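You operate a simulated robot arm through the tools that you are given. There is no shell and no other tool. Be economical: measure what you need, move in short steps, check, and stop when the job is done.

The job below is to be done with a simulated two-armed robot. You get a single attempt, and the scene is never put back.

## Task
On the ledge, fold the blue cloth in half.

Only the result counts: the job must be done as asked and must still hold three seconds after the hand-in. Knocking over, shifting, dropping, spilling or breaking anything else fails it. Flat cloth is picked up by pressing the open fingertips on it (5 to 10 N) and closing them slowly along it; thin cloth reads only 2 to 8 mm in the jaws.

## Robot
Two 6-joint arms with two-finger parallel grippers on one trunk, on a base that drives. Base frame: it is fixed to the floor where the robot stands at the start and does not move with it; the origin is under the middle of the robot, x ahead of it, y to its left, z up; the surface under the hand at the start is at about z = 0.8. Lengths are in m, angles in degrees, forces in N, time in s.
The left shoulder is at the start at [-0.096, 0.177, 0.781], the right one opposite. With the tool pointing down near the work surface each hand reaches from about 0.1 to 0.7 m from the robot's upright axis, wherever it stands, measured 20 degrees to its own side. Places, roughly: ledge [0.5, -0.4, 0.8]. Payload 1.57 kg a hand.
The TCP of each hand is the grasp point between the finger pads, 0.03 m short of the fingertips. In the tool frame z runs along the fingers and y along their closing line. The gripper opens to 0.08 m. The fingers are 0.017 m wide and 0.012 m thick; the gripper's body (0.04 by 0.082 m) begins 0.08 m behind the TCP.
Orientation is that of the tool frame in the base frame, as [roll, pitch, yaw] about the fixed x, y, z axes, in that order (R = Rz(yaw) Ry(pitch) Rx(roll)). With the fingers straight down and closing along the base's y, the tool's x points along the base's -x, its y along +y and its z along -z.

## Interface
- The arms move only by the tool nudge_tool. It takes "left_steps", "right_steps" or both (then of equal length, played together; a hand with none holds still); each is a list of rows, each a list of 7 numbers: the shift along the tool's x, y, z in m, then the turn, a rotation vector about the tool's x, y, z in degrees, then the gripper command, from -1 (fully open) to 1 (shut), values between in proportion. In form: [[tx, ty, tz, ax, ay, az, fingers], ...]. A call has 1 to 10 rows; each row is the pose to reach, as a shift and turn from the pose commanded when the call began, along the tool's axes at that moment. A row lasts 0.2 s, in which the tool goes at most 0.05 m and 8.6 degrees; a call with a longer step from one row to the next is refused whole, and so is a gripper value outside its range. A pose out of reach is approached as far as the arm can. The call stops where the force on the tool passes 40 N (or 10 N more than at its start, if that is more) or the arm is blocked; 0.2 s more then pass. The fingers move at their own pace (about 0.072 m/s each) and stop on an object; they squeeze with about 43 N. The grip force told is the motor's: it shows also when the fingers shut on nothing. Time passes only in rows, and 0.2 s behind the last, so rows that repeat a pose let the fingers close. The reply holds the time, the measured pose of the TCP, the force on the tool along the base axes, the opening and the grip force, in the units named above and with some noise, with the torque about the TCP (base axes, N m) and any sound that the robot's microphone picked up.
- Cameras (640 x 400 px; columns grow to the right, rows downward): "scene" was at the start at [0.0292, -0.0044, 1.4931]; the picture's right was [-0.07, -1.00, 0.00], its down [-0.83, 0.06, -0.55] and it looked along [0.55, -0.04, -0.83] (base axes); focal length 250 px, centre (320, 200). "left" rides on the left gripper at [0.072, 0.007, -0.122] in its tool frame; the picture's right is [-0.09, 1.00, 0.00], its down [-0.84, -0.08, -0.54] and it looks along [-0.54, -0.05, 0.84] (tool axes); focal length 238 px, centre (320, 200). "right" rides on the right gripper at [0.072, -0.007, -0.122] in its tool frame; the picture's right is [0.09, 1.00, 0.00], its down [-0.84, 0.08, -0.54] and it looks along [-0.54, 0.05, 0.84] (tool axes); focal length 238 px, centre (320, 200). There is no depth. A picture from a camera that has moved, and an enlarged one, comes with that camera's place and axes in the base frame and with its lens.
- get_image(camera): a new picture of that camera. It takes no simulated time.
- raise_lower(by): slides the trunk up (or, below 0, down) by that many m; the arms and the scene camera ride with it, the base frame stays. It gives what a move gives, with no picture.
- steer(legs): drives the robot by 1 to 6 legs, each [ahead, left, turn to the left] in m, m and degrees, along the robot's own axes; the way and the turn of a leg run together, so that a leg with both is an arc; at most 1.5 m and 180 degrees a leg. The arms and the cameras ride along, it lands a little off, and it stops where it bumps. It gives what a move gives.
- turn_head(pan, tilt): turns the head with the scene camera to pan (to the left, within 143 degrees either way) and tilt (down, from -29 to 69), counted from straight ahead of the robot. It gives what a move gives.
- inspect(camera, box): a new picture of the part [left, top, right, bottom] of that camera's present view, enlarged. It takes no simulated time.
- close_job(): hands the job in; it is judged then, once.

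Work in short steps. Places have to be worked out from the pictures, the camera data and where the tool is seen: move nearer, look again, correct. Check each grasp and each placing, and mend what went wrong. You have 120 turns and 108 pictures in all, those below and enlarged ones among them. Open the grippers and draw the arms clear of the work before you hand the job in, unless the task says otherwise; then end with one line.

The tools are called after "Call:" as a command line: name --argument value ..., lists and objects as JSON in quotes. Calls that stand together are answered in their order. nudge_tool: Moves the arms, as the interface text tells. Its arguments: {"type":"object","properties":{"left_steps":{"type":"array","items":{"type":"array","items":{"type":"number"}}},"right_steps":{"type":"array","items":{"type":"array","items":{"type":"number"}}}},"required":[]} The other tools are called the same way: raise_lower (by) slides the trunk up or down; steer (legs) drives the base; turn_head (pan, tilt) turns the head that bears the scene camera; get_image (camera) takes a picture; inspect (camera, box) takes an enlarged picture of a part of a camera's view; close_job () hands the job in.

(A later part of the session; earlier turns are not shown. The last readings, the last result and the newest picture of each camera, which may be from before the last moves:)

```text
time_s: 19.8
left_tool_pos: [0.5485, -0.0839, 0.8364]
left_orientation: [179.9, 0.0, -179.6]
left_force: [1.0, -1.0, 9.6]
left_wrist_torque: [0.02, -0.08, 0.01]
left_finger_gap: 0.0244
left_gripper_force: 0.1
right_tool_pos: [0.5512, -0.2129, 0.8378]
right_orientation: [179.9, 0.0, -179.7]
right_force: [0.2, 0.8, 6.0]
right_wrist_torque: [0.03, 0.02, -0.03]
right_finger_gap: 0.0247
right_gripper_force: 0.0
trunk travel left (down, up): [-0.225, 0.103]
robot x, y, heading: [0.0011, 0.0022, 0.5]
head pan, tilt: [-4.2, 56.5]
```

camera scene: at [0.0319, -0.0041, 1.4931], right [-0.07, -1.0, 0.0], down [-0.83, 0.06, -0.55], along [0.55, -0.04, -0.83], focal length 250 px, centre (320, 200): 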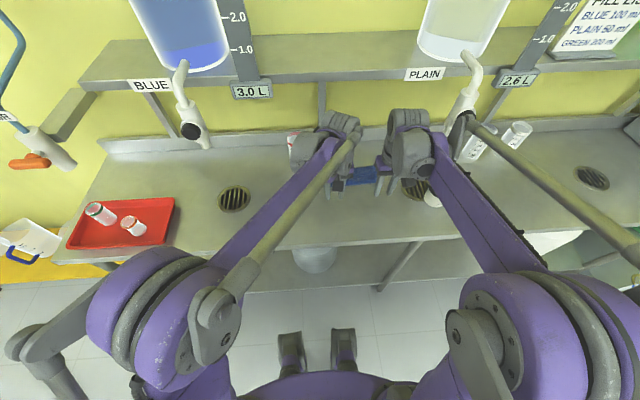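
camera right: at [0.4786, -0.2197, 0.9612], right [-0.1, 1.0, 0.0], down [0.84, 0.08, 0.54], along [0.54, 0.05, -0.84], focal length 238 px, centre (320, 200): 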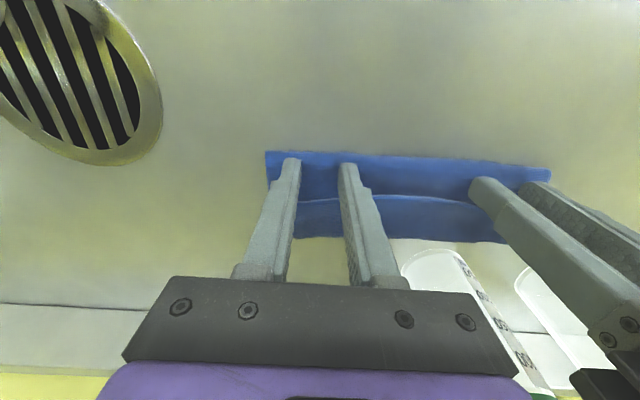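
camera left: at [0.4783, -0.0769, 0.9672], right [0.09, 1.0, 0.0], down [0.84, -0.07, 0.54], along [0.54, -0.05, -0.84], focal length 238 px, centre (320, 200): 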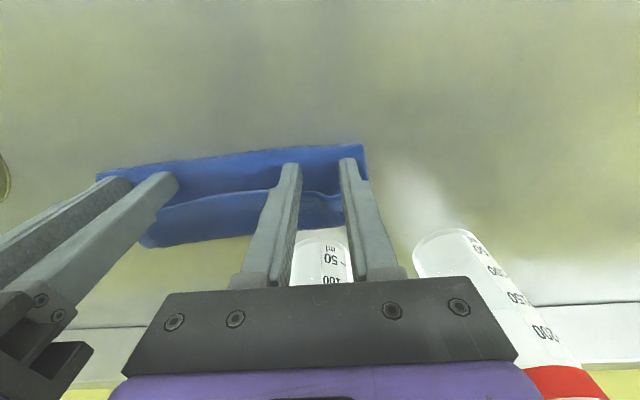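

Contact is 6–10 N on both. I try dragging the cloth back under this pressure, 3 cm, and look.

Call:
nudge_tool --left_steps '[[0.006, 0, 0, 0, 0, 0, 0.375], [0.012, 0, 0, 0, 0, 0, 0.375], [0.018, 0, 0, 0, 0, 0, 0.375], [0.024, 0, 0, 0, 0, 0, 0.375], [0.03, 0, 0, 0, 0, 0, 0.375]]' --right_steps '[[0.006, 0, 0.001, 0, 0, 0, 0.375], [0.012, 0, 0.001, 0, 0, 0, 0.375], [0.018, 0, 0.001, 0, 0, 0, 0.375], [0.024, 0, 0.001, 0, 0, 0, 0.375], [0.03, 0, 0.001, 0, 0, 0, 0.375]]'

Call:
get_image --camera "left"

Call:
get_image --camera "right"

```text
time_s: 21.0
left_tool_pos: [0.5174, -0.0836, 0.8368]
left_orientation: [179.9, 0.0, -179.6]
left_force: [2.2, 0.5, 9.3]
left_wrist_torque: [0.0, -0.1, 0.02]
left_finger_gap: 0.0239
left_gripper_force: 0.1
right_tool_pos: [0.5214, -0.2119, 0.8351]
right_orientation: [180.0, 0.0, -179.7]
right_force: [3.2, 0.6, 19.8]
right_wrist_torque: [0.07, -0.21, -0.02]
right_finger_gap: 0.0243
right_gripper_force: 0.1
trunk travel left (down, up): [-0.225, 0.103]
robot x, y, heading: [0.0013, 0.0031, 0.1]
head pan, tilt: [-4.2, 56.5]
```

```text
71 pictures are left
camera left: at [0.4456, -0.0783, 0.9584], right [0.09, 1.0, 0.0], down [0.84, -0.07, 0.54], along [0.54, -0.05, -0.84], focal length 238 px, centre (320, 200)
```

left: 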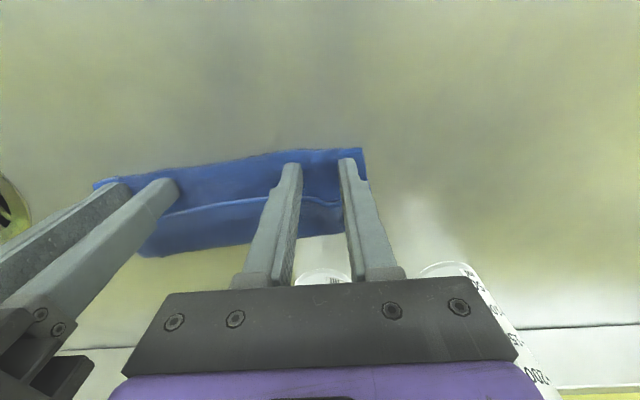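

```text
70 pictures are left
camera right: at [0.4492, -0.2198, 0.9559], right [-0.1, 1.0, 0.0], down [0.84, 0.08, 0.54], along [0.54, 0.05, -0.84], focal length 238 px, centre (320, 200)
```

right: 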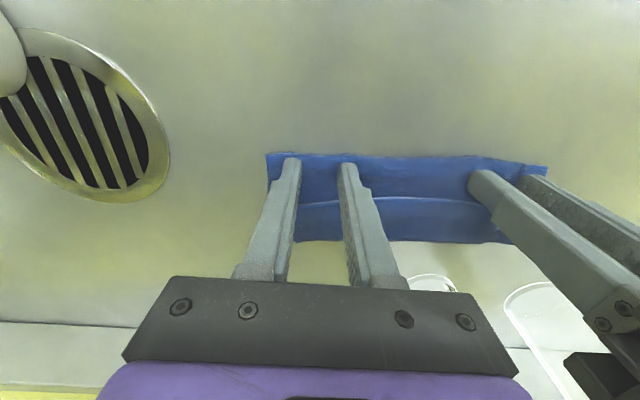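

Dragging works perfectly — the whole bundle moved with the fingers. I continue another 8 cm, easing the right pressure slightly.

Call:
nudge_tool --left_steps '[[0.008, 0, 0, 0, 0, 0, 0.375], [0.016, 0, 0, 0, 0, 0, 0.375], [0.024, 0, 0, 0, 0, 0, 0.375], [0.032, 0, 0, 0, 0, 0, 0.375], [0.04, 0, 0, 0, 0, 0, 0.375], [0.048, 0, 0, 0, 0, 0, 0.375], [0.056, 0, 0, 0, 0, 0, 0.375], [0.064, 0, 0, 0, 0, 0, 0.375], [0.072, 0, 0, 0, 0, 0, 0.375], [0.078, 0, 0, 0, 0, 0, 0.375]]' --right_steps '[[0.008, 0, -0.0007, 0, 0, 0, 0.375], [0.016, 0, -0.0007, 0, 0, 0, 0.375], [0.024, 0, -0.0007, 0, 0, 0, 0.375], [0.032, 0, -0.0007, 0, 0, 0, 0.375], [0.04, 0, -0.0007, 0, 0, 0, 0.375], [0.048, 0, -0.0007, 0, 0, 0, 0.375], [0.056, 0, -0.0007, 0, 0, 0, 0.375], [0.064, 0, -0.0007, 0, 0, 0, 0.375], [0.072, 0, -0.0007, 0, 0, 0, 0.375], [0.078, 0, -0.0007, 0, 0, 0, 0.375]]'

Call:
get_image --camera "left"

Call:
get_image --camera "right"

Call:
inspect --camera "scene" --box '[260, 110, 460, 235]'

```text
time_s: 23.2
left_tool_pos: [0.4393, -0.0821, 0.8355]
left_orientation: [180.0, 0.0, -179.6]
left_force: [3.9, 0.4, 22.4]
left_wrist_torque: [0.04, -0.16, -0.03]
left_finger_gap: 0.0239
left_gripper_force: 0.0
right_tool_pos: [0.4441, -0.2138, 0.835]
right_orientation: [180.0, 0.0, -179.5]
right_force: [2.5, 1.1, 10.3]
right_wrist_torque: [0.05, -0.11, 0.02]
right_finger_gap: 0.0245
right_gripper_force: 0.1
trunk travel left (down, up): [-0.225, 0.103]
robot x, y, heading: [0.0025, 0.0025, 0.1]
head pan, tilt: [-4.2, 56.5]
```

```text
69 pictures are left
camera left: at [0.3688, -0.0782, 0.9574], right [0.08, 1.0, 0.0], down [0.84, -0.07, 0.54], along [0.54, -0.05, -0.84], focal length 238 px, centre (320, 200)
```

left: 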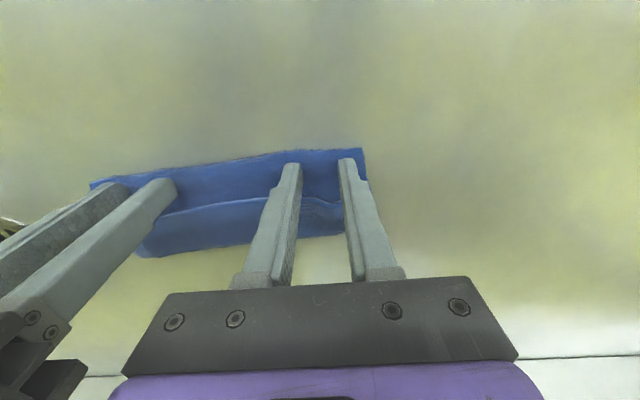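

```text
68 pictures are left
camera right: at [0.3715, -0.2204, 0.9566], right [-0.1, 1.0, 0.0], down [0.84, 0.08, 0.54], along [0.54, 0.05, -0.84], focal length 238 px, centre (320, 200)
```

right: 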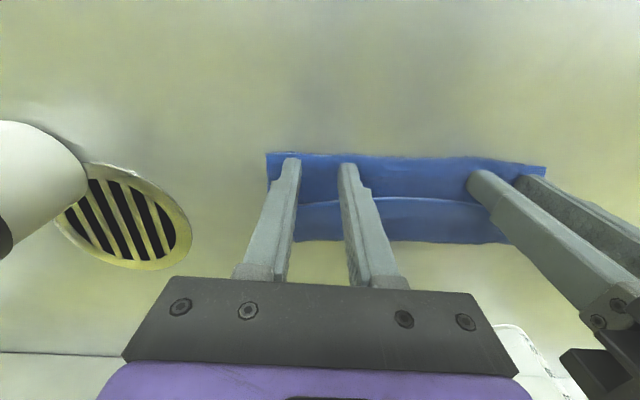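

```text
3.20 times, centred on (360, 172) of scene
camera zoom: at [0.0292, -0.0033, 1.4932], right [-0.07, -1.0, 0.0], down [-0.83, 0.06, -0.55], along [0.55, -0.04, -0.83], focal length 801 px, centre (192, 288)
```

zoom: 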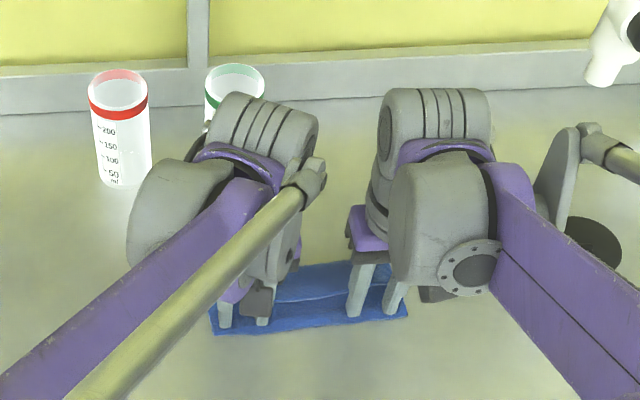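

The bundle now lies at x ≈ 0.43–0.50, clear of bottle and shelf. I lift the hands 4 cm and look at the strip.

Call:
nudge_tool --left_steps '[[0, 0, -0.01, 0, 0, 0, 0.375], [0, 0, -0.04, 0, 0, 0, 0.375], [0, 0.03, -0.06, 0, 0, 0, 0.375], [0, 0.06, -0.07, 0, 0, 0, 0.375], [0, 0.06, -0.07, 0, 0, 0, 0.375]]' --right_steps '[[0, 0, -0.01, 0, 0, 0, 0.375], [0, 0, -0.04, 0, 0, 0, 0.375], [0, -0.02, -0.06, 0, 0, 0, 0.375], [0, -0.04, -0.07, 0, 0, 0, 0.375], [0, -0.04, -0.07, 0, 0, 0, 0.375]]'

Call:
get_image --camera "left"

Call:
get_image --camera "right"

Call:
inspect --camera "scene" --box '[260, 110, 460, 235]'

```text
time_s: 24.4
left_tool_pos: [0.4422, -0.0252, 0.9043]
left_orientation: [-180.0, -0.1, -179.6]
left_force: [0.3, -0.6, 0.7]
left_wrist_torque: [0.02, 0.03, 0.0]
left_finger_gap: 0.0249
left_gripper_force: 0.1
right_tool_pos: [0.445, -0.2531, 0.9048]
right_orientation: [-180.0, -0.1, -179.5]
right_force: [0.5, -0.7, -0.2]
right_wrist_torque: [-0.01, 0.02, 0.02]
right_finger_gap: 0.0251
right_gripper_force: 0.1
trunk travel left (down, up): [-0.225, 0.103]
robot x, y, heading: [0.0019, -0.0011, 0.3]
head pan, tilt: [-4.2, 56.5]
```

```text
66 pictures are left
camera left: at [0.3703, -0.0194, 1.0256], right [0.09, 1.0, 0.0], down [0.84, -0.07, 0.54], along [0.54, -0.05, -0.84], focal length 238 px, centre (320, 200)
```

left: 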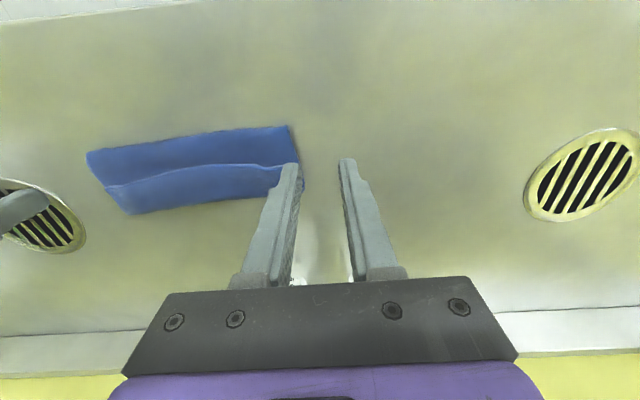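

```text
65 pictures are left
camera right: at [0.3729, -0.2599, 1.0254], right [-0.1, 1.0, 0.0], down [0.84, 0.08, 0.54], along [0.54, 0.05, -0.84], focal length 238 px, centre (320, 200)
```

right: 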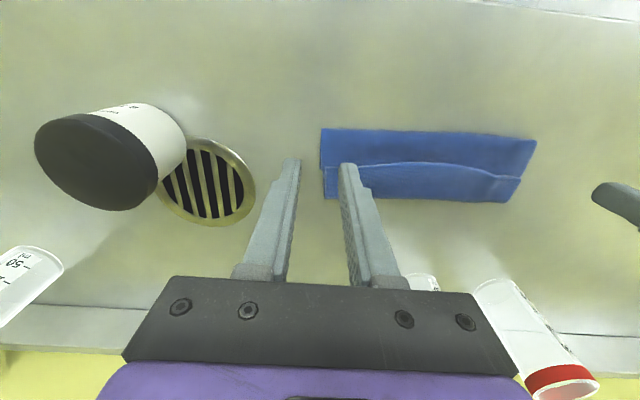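

```text
3.20 times, centred on (360, 172) of scene
camera zoom: at [0.031, -0.0041, 1.4931], right [-0.07, -1.0, 0.0], down [-0.83, 0.06, -0.55], along [0.55, -0.04, -0.83], focal length 801 px, centre (192, 288)
```

zoom: 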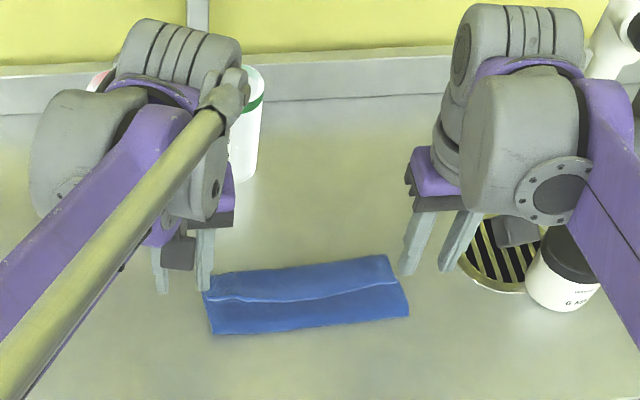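

The curled strip's free edge lies at x ≈ 0.475, the bend at ≈ 0.50, fold at ≈ 0.435. I position over that edge with the hands tilted 20° (bodies toward me) so I can later rotate the grip forward and unroll the strip.

Call:
nudge_tool --left_steps '[[-0.01, -0.018, 0, 0, -7, 0, 0.375], [-0.02, -0.037, 0.005, 0, -14, 0, 0.375], [-0.03, -0.053, 0.015, 0, -20, 0, 0.375], [-0.03, -0.053, 0.035, 0, -20, 0, 0.375], [-0.03, -0.053, 0.055, 0, -20, 0, 0.375], [-0.03, -0.053, 0.055, 0, -20, 0, 0.375]]' --right_steps '[[-0.01, 0.011, 0, 0, -7, 0, 0.375], [-0.02, 0.022, 0.005, 0, -14, 0, 0.375], [-0.031, 0.032, 0.015, 0, -20, 0, 0.375], [-0.031, 0.032, 0.035, 0, -20, 0, 0.375], [-0.031, 0.032, 0.055, 0, -20, 0, 0.375], [-0.031, 0.032, 0.055, 0, -20, 0, 0.375]]'

Call:
get_image --camera "left"

Call:
get_image --camera "right"

```text
time_s: 25.8
left_tool_pos: [0.4712, -0.077, 0.8482]
left_orientation: [180.0, 19.9, -179.5]
left_force: [-0.8, 0.3, 0.1]
left_wrist_torque: [-0.05, -0.02, -0.01]
left_finger_gap: 0.0245
left_gripper_force: 0.0
right_tool_pos: [0.4747, -0.2203, 0.8509]
right_orientation: [180.0, 19.9, -179.7]
right_force: [-0.9, 0.0, 0.2]
right_wrist_torque: [-0.02, -0.04, -0.01]
right_finger_gap: 0.0249
right_gripper_force: 0.1
trunk travel left (down, up): [-0.225, 0.103]
robot x, y, heading: [0.0016, -0.0008, 0.3]
head pan, tilt: [-4.2, 56.5]
```

```text
63 pictures are left
camera left: at [0.3627, -0.0725, 0.9393], right [0.08, 1.0, 0.03], down [0.6, -0.07, 0.8], along [0.79, -0.04, -0.61], focal length 238 px, centre (320, 200)
```

left: 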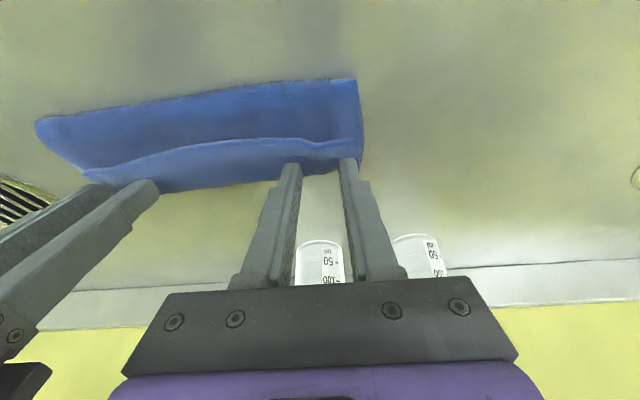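

```text
62 pictures are left
camera right: at [0.3647, -0.2282, 0.9398], right [-0.09, 1.0, -0.03], down [0.6, 0.08, 0.8], along [0.79, 0.05, -0.61], focal length 238 px, centre (320, 200)
```

right: 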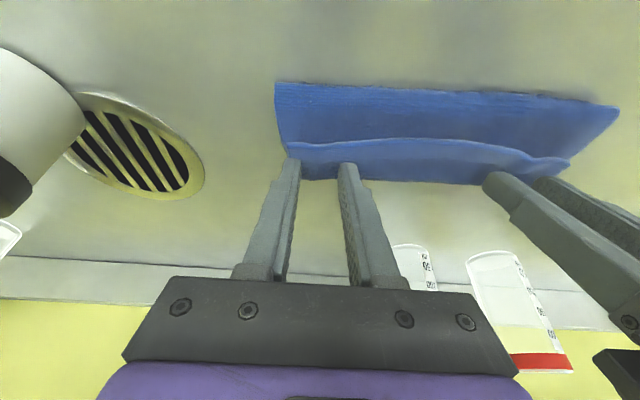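

Tips are right at the strip's free edge (x ≈ 0.471). I lower vertically, the right one also 4 mm back, until light contact.

Call:
nudge_tool --left_steps '[[0.0014, 0, 0.0038, 0, 0, 0, 0.375], [0.0027, 0, 0.0075, 0, 0, 0, 0.375], [0.0034, 0, 0.0094, 0, 0, 0, 0.375], [0.0034, 0, 0.0094, 0, 0, 0, 0.375]]' --right_steps '[[0.004, 0, 0.004, 0, 0, 0, 0.375], [0.0072, 0, 0.008, 0, 0, 0, 0.375], [0.0079, 0, 0.01, 0, 0, 0, 0.375], [0.0079, 0, 0.01, 0, 0, 0, 0.375]]'

```text
time_s: 26.8
left_tool_pos: [0.4723, -0.078, 0.8405]
left_orientation: [-180.0, 20.1, -179.6]
left_force: [0.3, -1.7, 0.7]
left_wrist_torque: [0.0, 0.01, 0.04]
left_finger_gap: 0.025
left_gripper_force: 0.1
right_tool_pos: [0.4709, -0.221, 0.8373]
right_orientation: [-180.0, 20.0, -179.6]
right_force: [1.2, 0.3, 7.0]
right_wrist_torque: [0.03, -0.05, -0.01]
right_finger_gap: 0.0249
right_gripper_force: 0.1
trunk travel left (down, up): [-0.225, 0.103]
robot x, y, heading: [0.0025, 0.0075, 0.2]
head pan, tilt: [-4.2, 56.5]
```

Right is at 7 N; left is just above. I lower the left 3 mm more.

Call:
nudge_tool --left_steps '[[0.0007, 0, 0.0019, 0, 0, 0, 0.375], [0.001, 0, 0.0028, 0, 0, 0, 0.375], [0.001, 0, 0.0028, 0, 0, 0, 0.375]]'

Call:
get_image --camera "left"

Call:
get_image --camera "right"

```text
time_s: 27.6
left_tool_pos: [0.4711, -0.0783, 0.8372]
left_orientation: [-179.9, 20.0, -179.7]
left_force: [-1.9, 0.1, 7.9]
left_wrist_torque: [0.02, 0.01, 0.0]
left_finger_gap: 0.0251
left_gripper_force: 0.0
right_tool_pos: [0.4703, -0.221, 0.8392]
right_orientation: [180.0, 20.0, -179.7]
right_force: [1.9, 0.5, 6.9]
right_wrist_torque: [0.04, -0.01, 0.03]
right_finger_gap: 0.0254
right_gripper_force: 0.0
trunk travel left (down, up): [-0.225, 0.103]
robot x, y, heading: [0.0017, -0.0004, 0.0]
head pan, tilt: [-4.2, 56.5]
```

```text
61 pictures are left
camera left: at [0.3625, -0.0727, 0.928], right [0.08, 1.0, 0.03], down [0.6, -0.07, 0.8], along [0.79, -0.04, -0.61], focal length 238 px, centre (320, 200)
```

left: 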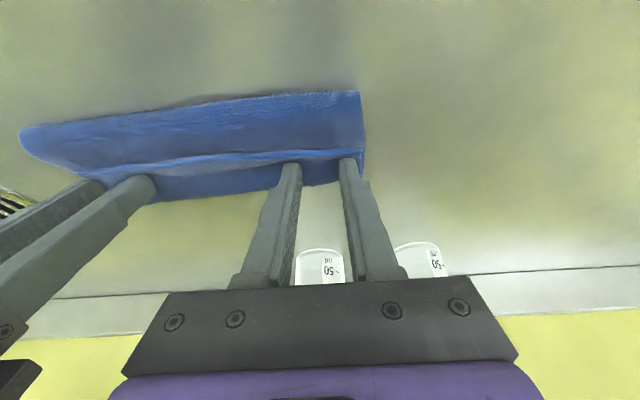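

```text
60 pictures are left
camera right: at [0.3607, -0.2288, 0.9278], right [-0.09, 1.0, -0.03], down [0.6, 0.08, 0.8], along [0.79, 0.05, -0.61], focal length 238 px, centre (320, 200)
```

right: 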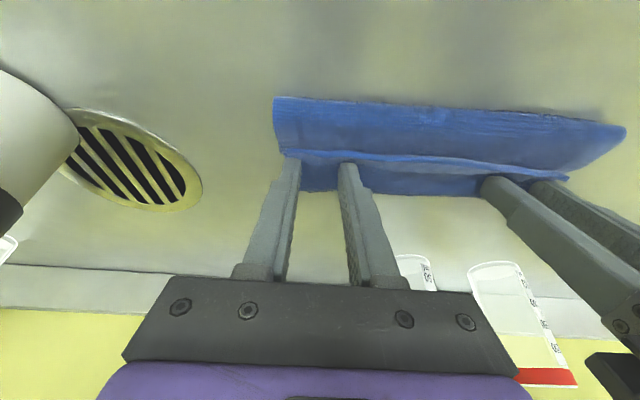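

Tips press on the strip at its edge, ~7 N each. Close slowly.

Call:
nudge_tool --left_steps '[[0, 0, 0, 0, 0, 0, 0.375], [0, 0, 0, 0, 0, 0, 0.45], [0, 0, 0, 0, 0, 0, 0.53], [0, 0, 0, 0, 0, 0, 0.61], [0, 0, 0, 0, 0, 0, 0.69], [0, 0, 0, 0, 0, 0, 0.77], [0, 0, 0, 0, 0, 0, 0.85], [0, 0, 0, 0, 0, 0, 0.93], [0, 0, 0, 0, 0, 0, 1], [0, 0, 0, 0, 0, 0, 1]]' --right_steps '[[0, 0, 0, 0, 0, 0, 0.375], [0, 0, 0, 0, 0, 0, 0.45], [0, 0, 0, 0, 0, 0, 0.53], [0, 0, 0, 0, 0, 0, 0.61], [0, 0, 0, 0, 0, 0, 0.69], [0, 0, 0, 0, 0, 0, 0.77], [0, 0, 0, 0, 0, 0, 0.85], [0, 0, 0, 0, 0, 0, 0.93], [0, 0, 0, 0, 0, 0, 1], [0, 0, 0, 0, 0, 0, 1]]'

Call:
get_image --camera "left"

Call:
get_image --camera "right"

```text
time_s: 29.8
left_tool_pos: [0.4716, -0.0793, 0.8372]
left_orientation: [179.9, 19.9, -179.6]
left_force: [0.0, -10.4, 5.4]
left_wrist_torque: [-0.37, -0.01, 0.0]
left_finger_gap: 0.0036
left_gripper_force: 24.9
right_tool_pos: [0.4702, -0.2218, 0.8387]
right_orientation: [-180.0, 20.1, -179.6]
right_force: [0.4, 11.1, 5.4]
right_wrist_torque: [0.34, 0.0, 0.05]
right_finger_gap: 0.0037
right_gripper_force: 24.6
trunk travel left (down, up): [-0.225, 0.103]
robot x, y, heading: [-0.0016, 0.0035, 0.1]
head pan, tilt: [-4.2, 56.5]
```

```text
59 pictures are left
camera left: at [0.3625, -0.0731, 0.9279], right [0.08, 1.0, 0.03], down [0.6, -0.07, 0.8], along [0.79, -0.04, -0.61], focal length 238 px, centre (320, 200)
```

left: 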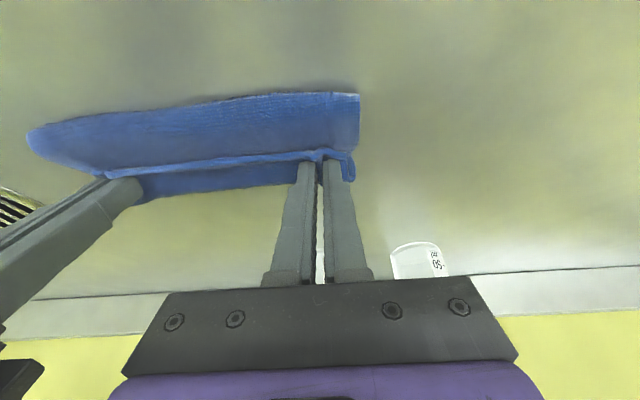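

```text
58 pictures are left
camera right: at [0.3608, -0.2286, 0.9277], right [-0.09, 1.0, -0.03], down [0.6, 0.08, 0.8], along [0.79, 0.06, -0.61], focal length 238 px, centre (320, 200)
```

right: 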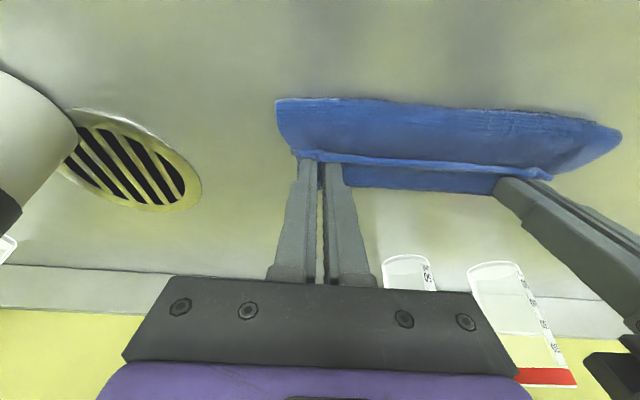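

Single-layer grips on both (3.6 mm). I lift ~5 cm and slightly back, relaxing the hands inward, to free the strip and see the flap.

Call:
nudge_tool --left_steps '[[-0.0002, -0.002, -0.008, 0, 0, 0, 1], [-0.0004, -0.003, -0.016, 0, 0, 0, 1], [-0.0006, -0.003, -0.026, 0, 0, 0, 1], [-0.0008, -0.003, -0.036, 0, 0, 0, 1], [-0.001, -0.003, -0.045, 0, 0, 0, 1], [-0.0011, -0.003, -0.0528, 0, 0, 0, 1], [-0.0011, -0.003, -0.0528, 0, 0, 0, 1]]' --right_steps '[[-0.0002, 0.002, -0.008, 0, 0, 0, 1], [-0.0004, 0.003, -0.016, 0, 0, 0, 1], [-0.0006, 0.003, -0.026, 0, 0, 0, 1], [-0.0008, 0.003, -0.036, 0, 0, 0, 1], [-0.001, 0.003, -0.045, 0, 0, 0, 1], [-0.0011, 0.003, -0.0528, 0, 0, 0, 1], [-0.0011, 0.003, -0.0528, 0, 0, 0, 1]]'

Call:
get_image --camera "left"

Call:
get_image --camera "right"

Call:
inspect --camera "scene" --box '[300, 150, 420, 225]'

```text
time_s: 31.4
left_tool_pos: [0.4547, -0.0805, 0.8876]
left_orientation: [180.0, 19.9, -179.7]
left_force: [0.2, -3.9, 0.5]
left_wrist_torque: [-0.13, 0.05, 0.03]
left_finger_gap: 0.0036
left_gripper_force: 25.0
right_tool_pos: [0.4534, -0.2191, 0.8888]
right_orientation: [-180.0, 19.8, -179.6]
right_force: [0.6, 3.3, -0.2]
right_wrist_torque: [0.11, 0.02, 0.0]
right_finger_gap: 0.0035
right_gripper_force: 24.2
trunk travel left (down, up): [-0.225, 0.103]
robot x, y, heading: [0.002, 0.0028, 0.1]
head pan, tilt: [-4.2, 56.5]
```

```text
57 pictures are left
camera left: at [0.3452, -0.0756, 0.9781], right [0.08, 1.0, 0.03], down [0.6, -0.07, 0.79], along [0.79, -0.04, -0.61], focal length 238 px, centre (320, 200)
```

left: 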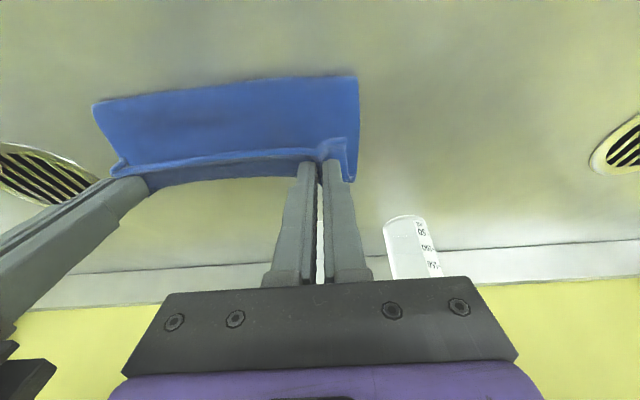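

```text
56 pictures are left
camera right: at [0.3435, -0.2262, 0.9779], right [-0.09, 1.0, -0.03], down [0.6, 0.08, 0.79], along [0.79, 0.05, -0.61], focal length 238 px, centre (320, 200)
```

right: 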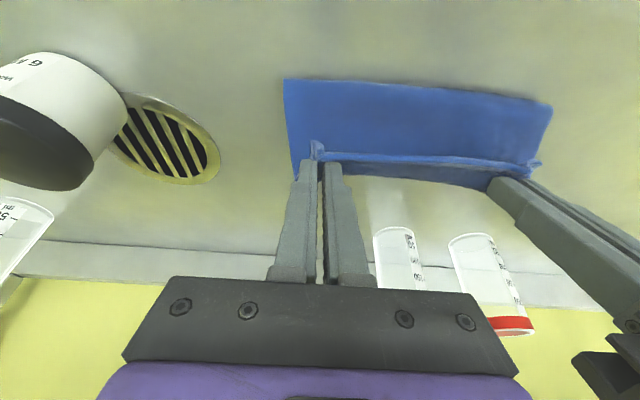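

```text
5.33 times, centred on (360, 188) of scene
camera zoom: at [0.0311, -0.004, 1.4931], right [-0.07, -1.0, 0.0], down [-0.83, 0.06, -0.55], along [0.55, -0.04, -0.83], focal length 1336 px, centre (107, 267)
```

zoom: 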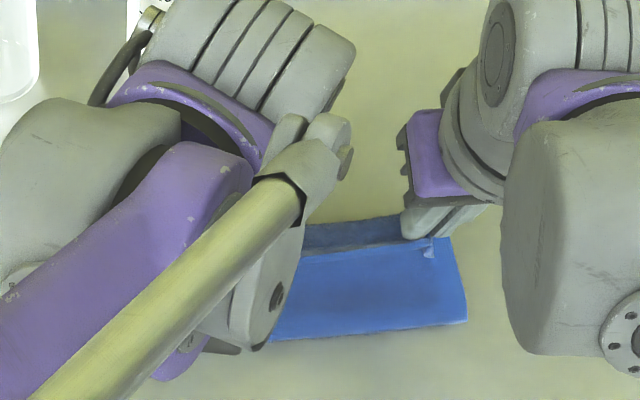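

The flap is up with its outer face toward me and the strip still curled by the grip's orientation. I now rotate both grippers forward (55° total, keeping the tips in place) to unroll the strip.

Call:
nudge_tool --left_steps '[[-0.0035, 0, 0.0005, 0, 8, 0, 1], [-0.007, 0, 0.0015, 0, 16, 0, 1], [-0.0105, 0, 0.003, 0, 24, 0, 1], [-0.014, 0, 0.005, 0, 32, 0, 1], [-0.0175, 0, 0.0075, 0, 40, 0, 1], [-0.021, 0, 0.0102, 0, 48, 0, 1], [-0.0245, 0, 0.0132, 0, 55, 0, 1], [-0.0245, 0, 0.0132, 0, 55, 0, 1]]' --right_steps '[[-0.0035, 0, 0.0005, 0, 8, 0, 1], [-0.007, 0, 0.0015, 0, 16, 0, 1], [-0.0105, 0, 0.003, 0, 24, 0, 1], [-0.014, 0, 0.005, 0, 32, 0, 1], [-0.0175, 0, 0.0075, 0, 40, 0, 1], [-0.021, 0, 0.0102, 0, 48, 0, 1], [-0.0245, 0, 0.0132, 0, 55, 0, 1], [-0.0245, 0, 0.0132, 0, 55, 0, 1]]'

Call:
get_image --camera "left"

Call:
get_image --camera "right"

Call:
inspect --camera "scene" --box '[270, 90, 450, 225]'

```text
time_s: 33.2
left_tool_pos: [0.4808, -0.0797, 0.8854]
left_orientation: [-180.0, -35.1, -179.6]
left_force: [-0.8, -5.1, 0.0]
left_wrist_torque: [-0.1, -0.01, 0.15]
left_finger_gap: 0.0036
left_gripper_force: 24.5
right_tool_pos: [0.4816, -0.2186, 0.884]
right_orientation: [179.9, -35.1, -179.7]
right_force: [0.6, 3.9, 0.2]
right_wrist_torque: [0.11, -0.03, -0.09]
right_finger_gap: 0.0033
right_gripper_force: 24.2
trunk travel left (down, up): [-0.225, 0.103]
robot x, y, heading: [0.0022, -0.0022, 0.2]
head pan, tilt: [-4.2, 56.5]
```

```text
54 pictures are left
camera left: at [0.4922, -0.0734, 1.0257], right [0.07, 1.0, -0.05], down [1.0, -0.07, -0.04], along [-0.04, -0.05, -1.0], focal length 238 px, centre (320, 200)
```

left: 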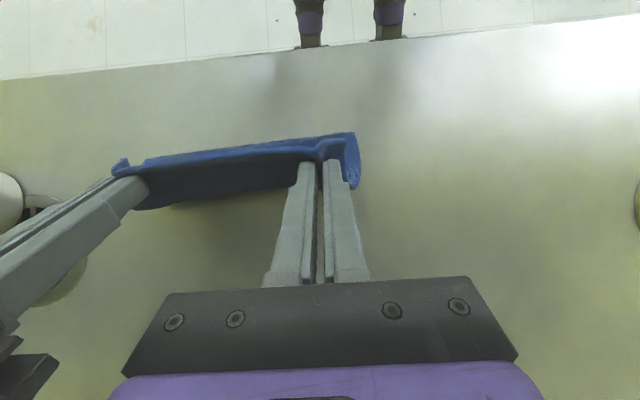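

```text
53 pictures are left
camera right: at [0.4916, -0.2254, 1.0244], right [-0.08, 1.0, 0.05], down [1.0, 0.08, -0.04], along [-0.04, 0.05, -1.0], focal length 238 px, centre (320, 200)
```

right: 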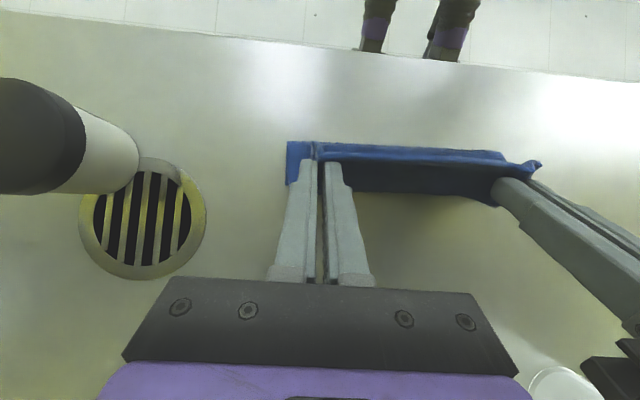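

```text
2.96 times, centred on (360, 158) of scene
camera zoom: at [0.0297, -0.0038, 1.4932], right [-0.07, -1.0, 0.0], down [-0.83, 0.06, -0.55], along [0.55, -0.04, -0.83], focal length 742 px, centre (202, 326)
```

zoom: 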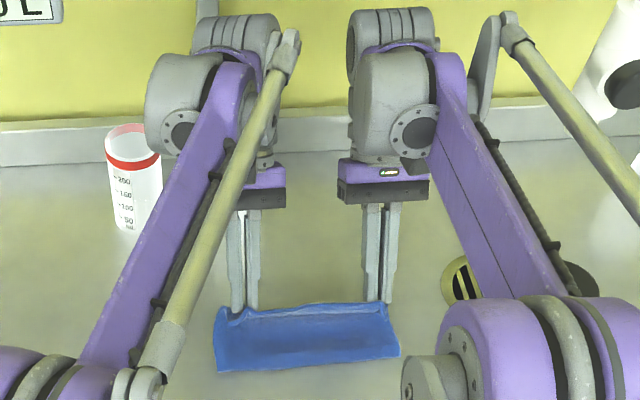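

I need to tell bottom layer from strip; enlarge the straight-down views.

Call:
inspect --camera "left" --box '[90, 110, 380, 290]'

Call:
inspect --camera "right" --box '[260, 110, 560, 290]'

Call:
inspect --camera "scene" --box '[320, 165, 400, 215]'

```text
2.21 times, centred on (235, 200) of left
camera zoom: at [0.4922, -0.0734, 1.0257], right [0.07, 1.0, -0.05], down [1.0, -0.07, -0.04], along [-0.04, -0.05, -1.0], focal length 526 px, centre (508, 200)
```

zoom: 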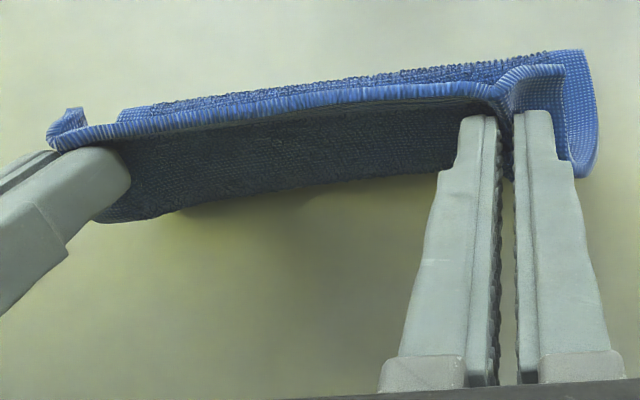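

```text
2.13 times, centred on (410, 200) of right
camera zoom: at [0.4916, -0.2254, 1.0244], right [-0.08, 1.0, 0.05], down [1.0, 0.08, -0.04], along [-0.04, 0.05, -1.0], focal length 508 px, centre (128, 200)
```

zoom: 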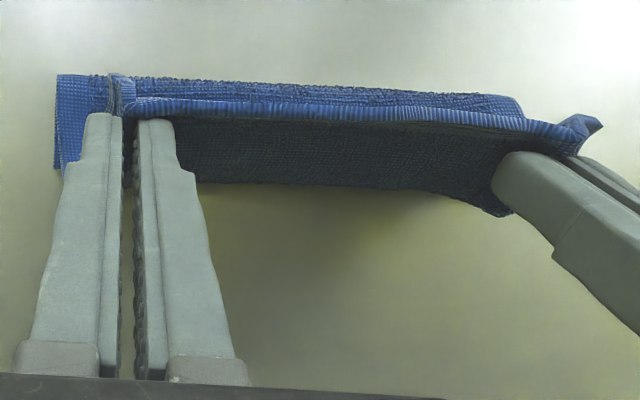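

```text
8.00 times, centred on (360, 190) of scene
camera zoom: at [0.0297, -0.0038, 1.4932], right [-0.07, -1.0, 0.0], down [-0.83, 0.06, -0.55], along [0.55, -0.04, -0.83], focal length 2003 px, centre (0, 280)
```

zoom: 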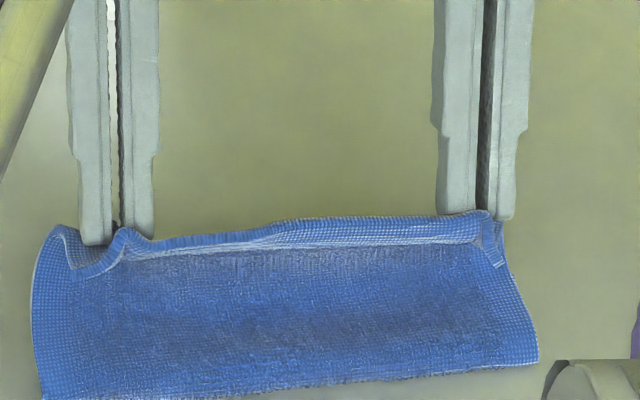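

The free edge is now held upright, but the bottom layer has been drawn back to ≈ 0.48 (fold at 0.43), so the fold is off-centre. Keeping the grips, I swing the flap back toward me and low so more cloth lies down behind, then will refold with a lower arc.

Call:
nudge_tool --left_steps '[[0.0107, 0, 0.0106, 0, -5, 0, 1], [0.0214, 0, 0.0211, 0, -10, 0, 1], [0.0321, 0, 0.0317, 0, -15, 0, 1], [0.0428, 0, 0.0422, 0, -20, 0, 1], [0.0535, 0, 0.0528, 0, -25, 0, 1], [0.0642, 0, 0.0633, 0, -30, 0, 1], [0.075, 0, 0.0739, 0, -35, 0, 1], [0.0857, 0, 0.0845, 0, -40, 0, 1], [0.0857, 0, 0.0845, 0, -40, 0, 1]]' --right_steps '[[0.0107, 0, 0.0106, 0, -5, 0, 1], [0.0214, 0, 0.0211, 0, -10, 0, 1], [0.0321, 0, 0.0317, 0, -15, 0, 1], [0.0428, 0, 0.0422, 0, -20, 0, 1], [0.0535, 0, 0.0528, 0, -25, 0, 1], [0.0642, 0, 0.0633, 0, -30, 0, 1], [0.075, 0, 0.0739, 0, -35, 0, 1], [0.0857, 0, 0.0845, 0, -40, 0, 1], [0.0857, 0, 0.0845, 0, -40, 0, 1]]'

Call:
get_image --camera "left"

Call:
get_image --camera "right"

Call:
inspect --camera "scene" --box '[270, 125, 450, 260]'

```text
time_s: 35.2
left_tool_pos: [0.3633, -0.0812, 0.8617]
left_orientation: [179.9, 5.0, -179.6]
left_force: [1.4, -5.1, -0.8]
left_wrist_torque: [-0.15, 0.04, 0.03]
left_finger_gap: 0.0034
left_gripper_force: 24.6
right_tool_pos: [0.3645, -0.2195, 0.8654]
right_orientation: [180.0, 5.0, -179.6]
right_force: [-0.3, 4.7, -0.3]
right_wrist_torque: [0.16, 0.01, 0.01]
right_finger_gap: 0.0034
right_gripper_force: 24.2
trunk travel left (down, up): [-0.225, 0.103]
robot x, y, heading: [-0.0007, 0.003, -0.0]
head pan, tilt: [-4.2, 56.5]
```

```text
48 pictures are left
camera left: at [0.2825, -0.0757, 0.9781], right [0.08, 1.0, 0.01], down [0.79, -0.07, 0.61], along [0.61, -0.05, -0.79], focal length 238 px, centre (320, 200)
```

left: 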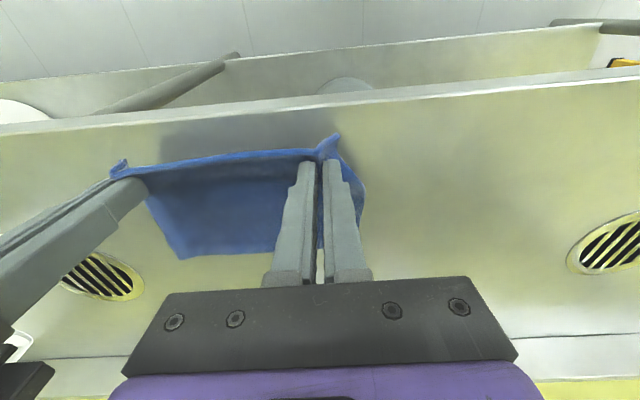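

```text
47 pictures are left
camera right: at [0.2817, -0.2268, 0.979], right [-0.1, 1.0, -0.01], down [0.79, 0.08, 0.61], along [0.61, 0.05, -0.79], focal length 238 px, centre (320, 200)
```

right: 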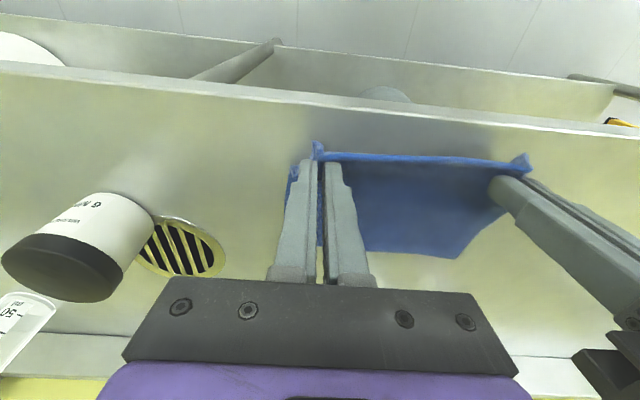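

```text
2.96 times, centred on (360, 192) of scene
camera zoom: at [0.032, -0.0041, 1.4931], right [-0.07, -1.0, 0.0], down [-0.83, 0.06, -0.55], along [0.55, -0.04, -0.83], focal length 742 px, centre (202, 222)
```

zoom: 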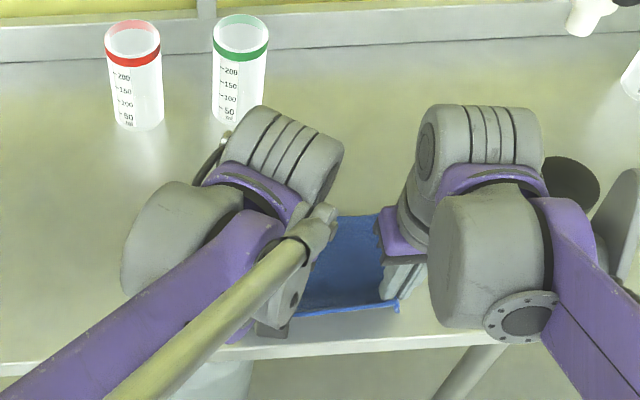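

Far edge ≈ 0.489, so the centre line should be x ≈ 0.409. I now fold forward along a lower arc (tips ≤ 5.5 cm high) while rotating the grips to +40°.

Call:
nudge_tool --left_steps '[[-0.0169, 0, -0.0086, 0, 6, 0, 1], [-0.0359, 0, -0.0136, 0, 13, 0, 1], [-0.057, 0, -0.0141, 0, 20, 0, 1], [-0.0759, 0, -0.0092, 0, 27, 0, 1], [-0.0934, 0, -0.0001, 0, 34, 0, 1], [-0.1092, 0, 0.0119, 0, 40, 0, 1], [-0.1212, 0, 0.0246, 0, 45, 0, 1], [-0.1212, 0, 0.0246, 0, 45, 0, 1]]' --right_steps '[[-0.0169, 0, -0.0086, 0, 6, 0, 1], [-0.0359, 0, -0.0136, 0, 13, 0, 1], [-0.057, 0, -0.0141, 0, 20, 0, 1], [-0.0759, 0, -0.0092, 0, 27, 0, 1], [-0.0934, 0, -0.0001, 0, 34, 0, 1], [-0.1092, 0, 0.0119, 0, 40, 0, 1], [-0.1212, 0, 0.0246, 0, 45, 0, 1], [-0.1212, 0, 0.0246, 0, 45, 0, 1]]'

Call:
get_image --camera "left"

Call:
get_image --camera "right"

Call:
inspect --camera "scene" --box '[310, 165, 406, 225]'

```text
time_s: 37.0
left_tool_pos: [0.483, -0.0834, 0.8488]
left_orientation: [-179.1, -37.5, -179.5]
left_force: [0.2, -2.2, 0.0]
left_wrist_torque: [-0.06, -0.02, 0.05]
left_finger_gap: 0.0035
left_gripper_force: 24.1
left hand out of reach, approached as far as the arm can: row 7, 8
right_tool_pos: [0.4855, -0.2207, 0.8489]
right_orientation: [-179.6, -35.3, -179.7]
right_force: [0.0, 2.3, -0.5]
right_wrist_torque: [0.06, 0.04, -0.05]
right_finger_gap: 0.0035
right_gripper_force: 24.7
right hand out of reach, approached as far as the arm can: row 7, 8
trunk travel left (down, up): [-0.225, 0.103]
robot x, y, heading: [0.0036, 0.0042, 0.1]
head pan, tilt: [-4.2, 56.5]
```

```text
45 pictures are left
camera left: at [0.502, -0.0759, 0.991], right [0.06, 1.0, -0.07], down [0.99, -0.06, -0.08], along [-0.08, -0.06, -0.99], focal length 238 px, centre (320, 200)
```

left: 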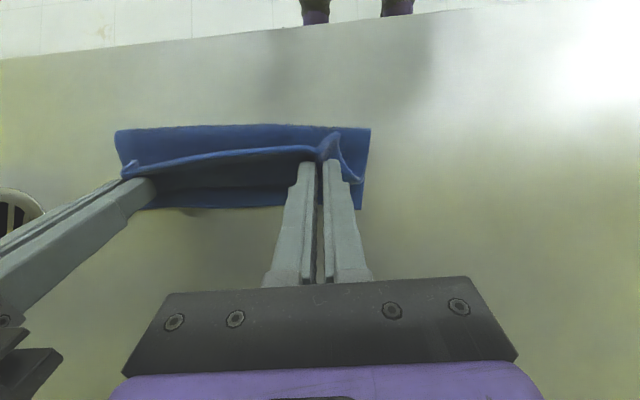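

```text
44 pictures are left
camera right: at [0.4971, -0.2262, 0.9897], right [-0.08, 1.0, 0.05], down [1.0, 0.09, -0.04], along [-0.04, 0.04, -1.0], focal length 238 px, centre (320, 200)
```

right: 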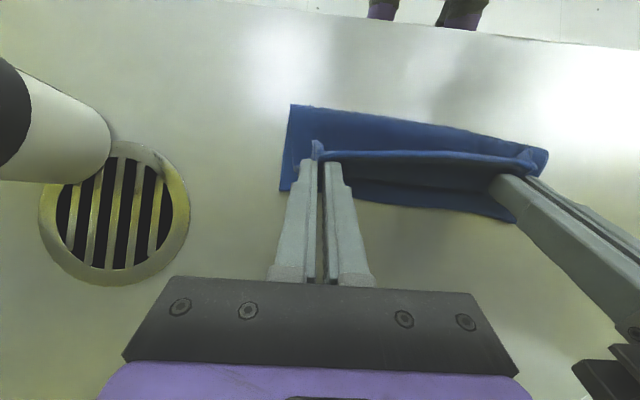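

```text
6.67 times, centred on (358, 195) of scene
camera zoom: at [0.0305, -0.0038, 1.4931], right [-0.07, -1.0, 0.0], down [-0.83, 0.06, -0.55], along [0.55, -0.04, -0.83], focal length 1670 px, centre (67, 233)
```

zoom: 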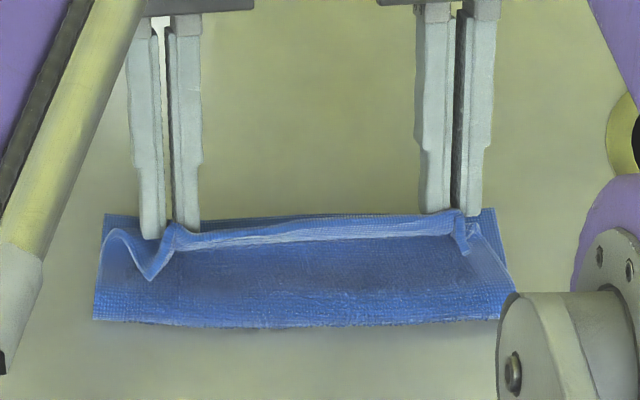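

Far edge ≈ 0.49; the flap has slack, so pressing the held edge down should roll the fold line back to ≈ 0.41. I lower the held edge to x ≈ 0.476 near the surface.

Call:
nudge_tool --left_steps '[[-0.005, 0, 0.002, 0, -5, 0, 1], [-0.009, 0, 0.004, 0, -5, 0, 1], [-0.013, 0, 0.006, 0, -5, 0, 1], [-0.0166, 0, 0.0075, 0, -5, 0, 1], [-0.0166, 0, 0.0075, 0, -5, 0, 1]]' --right_steps '[[-0.005, 0, 0.002, 0, -5, 0, 1], [-0.009, 0, 0.004, 0, -5, 0, 1], [-0.013, 0, 0.006, 0, -5, 0, 1], [-0.0166, 0, 0.0075, 0, -5, 0, 1], [-0.0166, 0, 0.0075, 0, -5, 0, 1]]'

Call:
get_image --camera "left"

Call:
inspect --camera "scene" --box '[310, 165, 406, 225]'

```text
time_s: 38.2
left_tool_pos: [0.4905, -0.0844, 0.8355]
left_orientation: [179.9, -35.1, -179.7]
left_force: [-3.8, -2.6, 23.6]
left_wrist_torque: [-0.01, 0.36, 0.08]
left_finger_gap: 0.0036
left_gripper_force: 24.7
right_tool_pos: [0.4929, -0.2188, 0.8356]
right_orientation: [-179.6, -30.1, -179.6]
right_force: [-0.9, 0.8, 13.7]
right_wrist_torque: [-0.01, 0.21, 0.01]
right_finger_gap: 0.0031
right_gripper_force: 24.0
trunk travel left (down, up): [-0.225, 0.103]
robot x, y, heading: [0.003, 0.0015, 0.1]
head pan, tilt: [-4.2, 56.5]
```

```text
42 pictures are left
camera left: at [0.5013, -0.0786, 0.9766], right [0.07, 1.0, -0.05], down [1.0, -0.07, -0.04], along [-0.04, -0.05, -1.0], focal length 238 px, centre (320, 200)
```

left: 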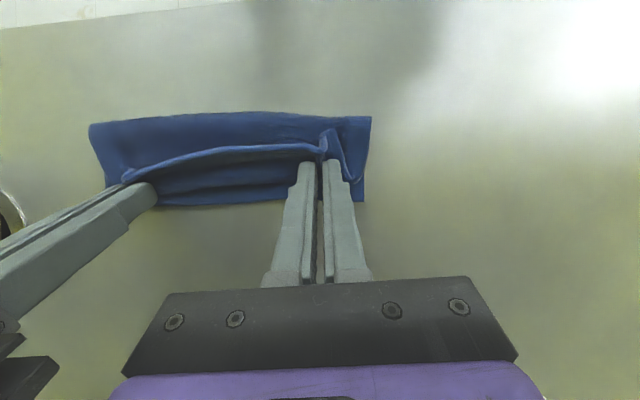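

```text
6.67 times, centred on (358, 195) of scene
camera zoom: at [0.0273, -0.0034, 1.4934], right [-0.07, -1.0, 0.0], down [-0.83, 0.06, -0.55], along [0.55, -0.04, -0.83], focal length 1670 px, centre (67, 233)
```

zoom: 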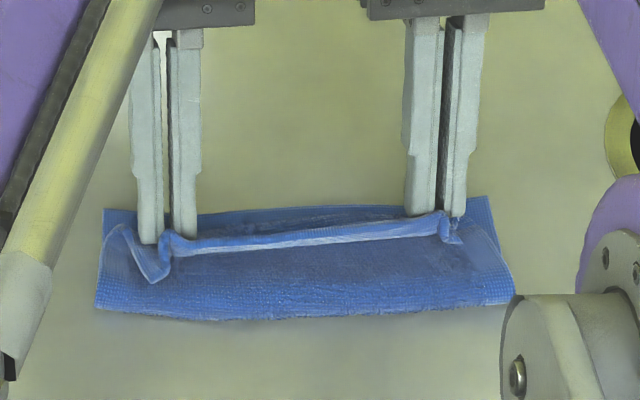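

The grip orientation forces this edge to curl when folding away. Better plan: keep holding this edge, lift the cloth to hang, set its far edge on the table, lay the lower half away from me, then bring the held edge back on top toward me — matching the grip's orientation. First I draw back from the shelf, then lift.

Call:
nudge_tool --left_steps '[[0.0146, 0, 0.001, 0, -4, 0, 1], [0.029, 0, 0.002, 0, -8, 0, 1], [0.0437, 0, 0.003, 0, -12, 0, 1], [0.0582, 0, 0.0041, 0, -15, 0, 1], [0.07, 0, -0.0148, 0, -15, 0, 1], [0.0818, 0, -0.0336, 0, -15, 0, 1], [0.0936, 0, -0.0525, 0, -15, 0, 1], [0.1054, 0, -0.0714, 0, -15, 0, 1], [0.1172, 0, -0.0902, 0, -15, 0, 1], [0.129, 0, -0.1091, 0, -15, 0, 1]]' --right_steps '[[0.0146, 0, 0.001, 0, -4, 0, 1], [0.029, 0, 0.002, 0, -8, 0, 1], [0.0437, 0, 0.003, 0, -12, 0, 1], [0.0582, 0, 0.0041, 0, -15, 0, 1], [0.07, 0, -0.0148, 0, -15, 0, 1], [0.0818, 0, -0.0336, 0, -15, 0, 1], [0.0936, 0, -0.0525, 0, -15, 0, 1], [0.1054, 0, -0.0714, 0, -15, 0, 1], [0.1172, 0, -0.0902, 0, -15, 0, 1], [0.129, 0, -0.1091, 0, -15, 0, 1]]'

Call:
get_image --camera "left"

Call:
inspect --camera "scene" --box '[270, 90, 450, 225]'

```text
time_s: 40.4
left_tool_pos: [0.4498, -0.086, 0.9952]
left_orientation: [179.9, -20.0, -179.6]
left_force: [0.0, -0.5, -0.1]
left_wrist_torque: [-0.02, -0.01, 0.04]
left_finger_gap: 0.0036
left_gripper_force: 25.1
right_tool_pos: [0.439, -0.219, 0.9929]
right_orientation: [-179.7, -15.2, -179.4]
right_force: [-1.1, 2.1, 0.0]
right_wrist_torque: [0.06, 0.02, -0.05]
right_finger_gap: 0.0033
right_gripper_force: 24.7
trunk travel left (down, up): [-0.225, 0.103]
robot x, y, heading: [-0.0004, -0.0013, 0.4]
head pan, tilt: [-4.2, 56.5]
```

```text
40 pictures are left
camera left: at [0.4239, -0.0805, 1.1357], right [0.08, 1.0, -0.03], down [0.97, -0.07, 0.22], along [0.22, -0.05, -0.97], focal length 238 px, centre (320, 200)
```

left: 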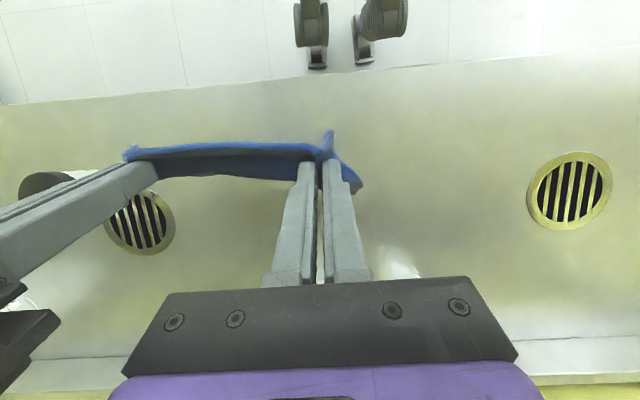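

```text
2.96 times, centred on (360, 158) of scene
camera zoom: at [0.0305, -0.0039, 1.4931], right [-0.07, -1.0, 0.0], down [-0.83, 0.06, -0.55], along [0.55, -0.04, -0.83], focal length 742 px, centre (202, 326)
```

zoom: 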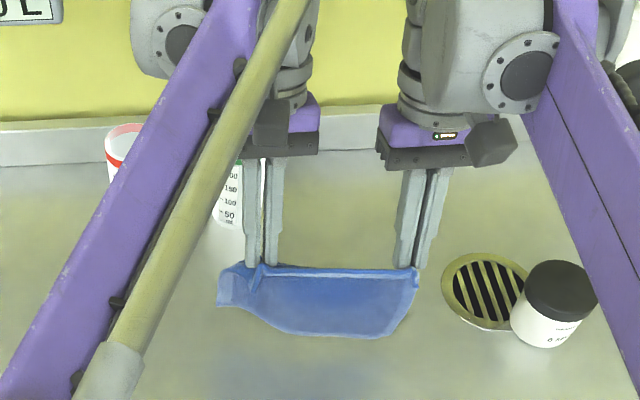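

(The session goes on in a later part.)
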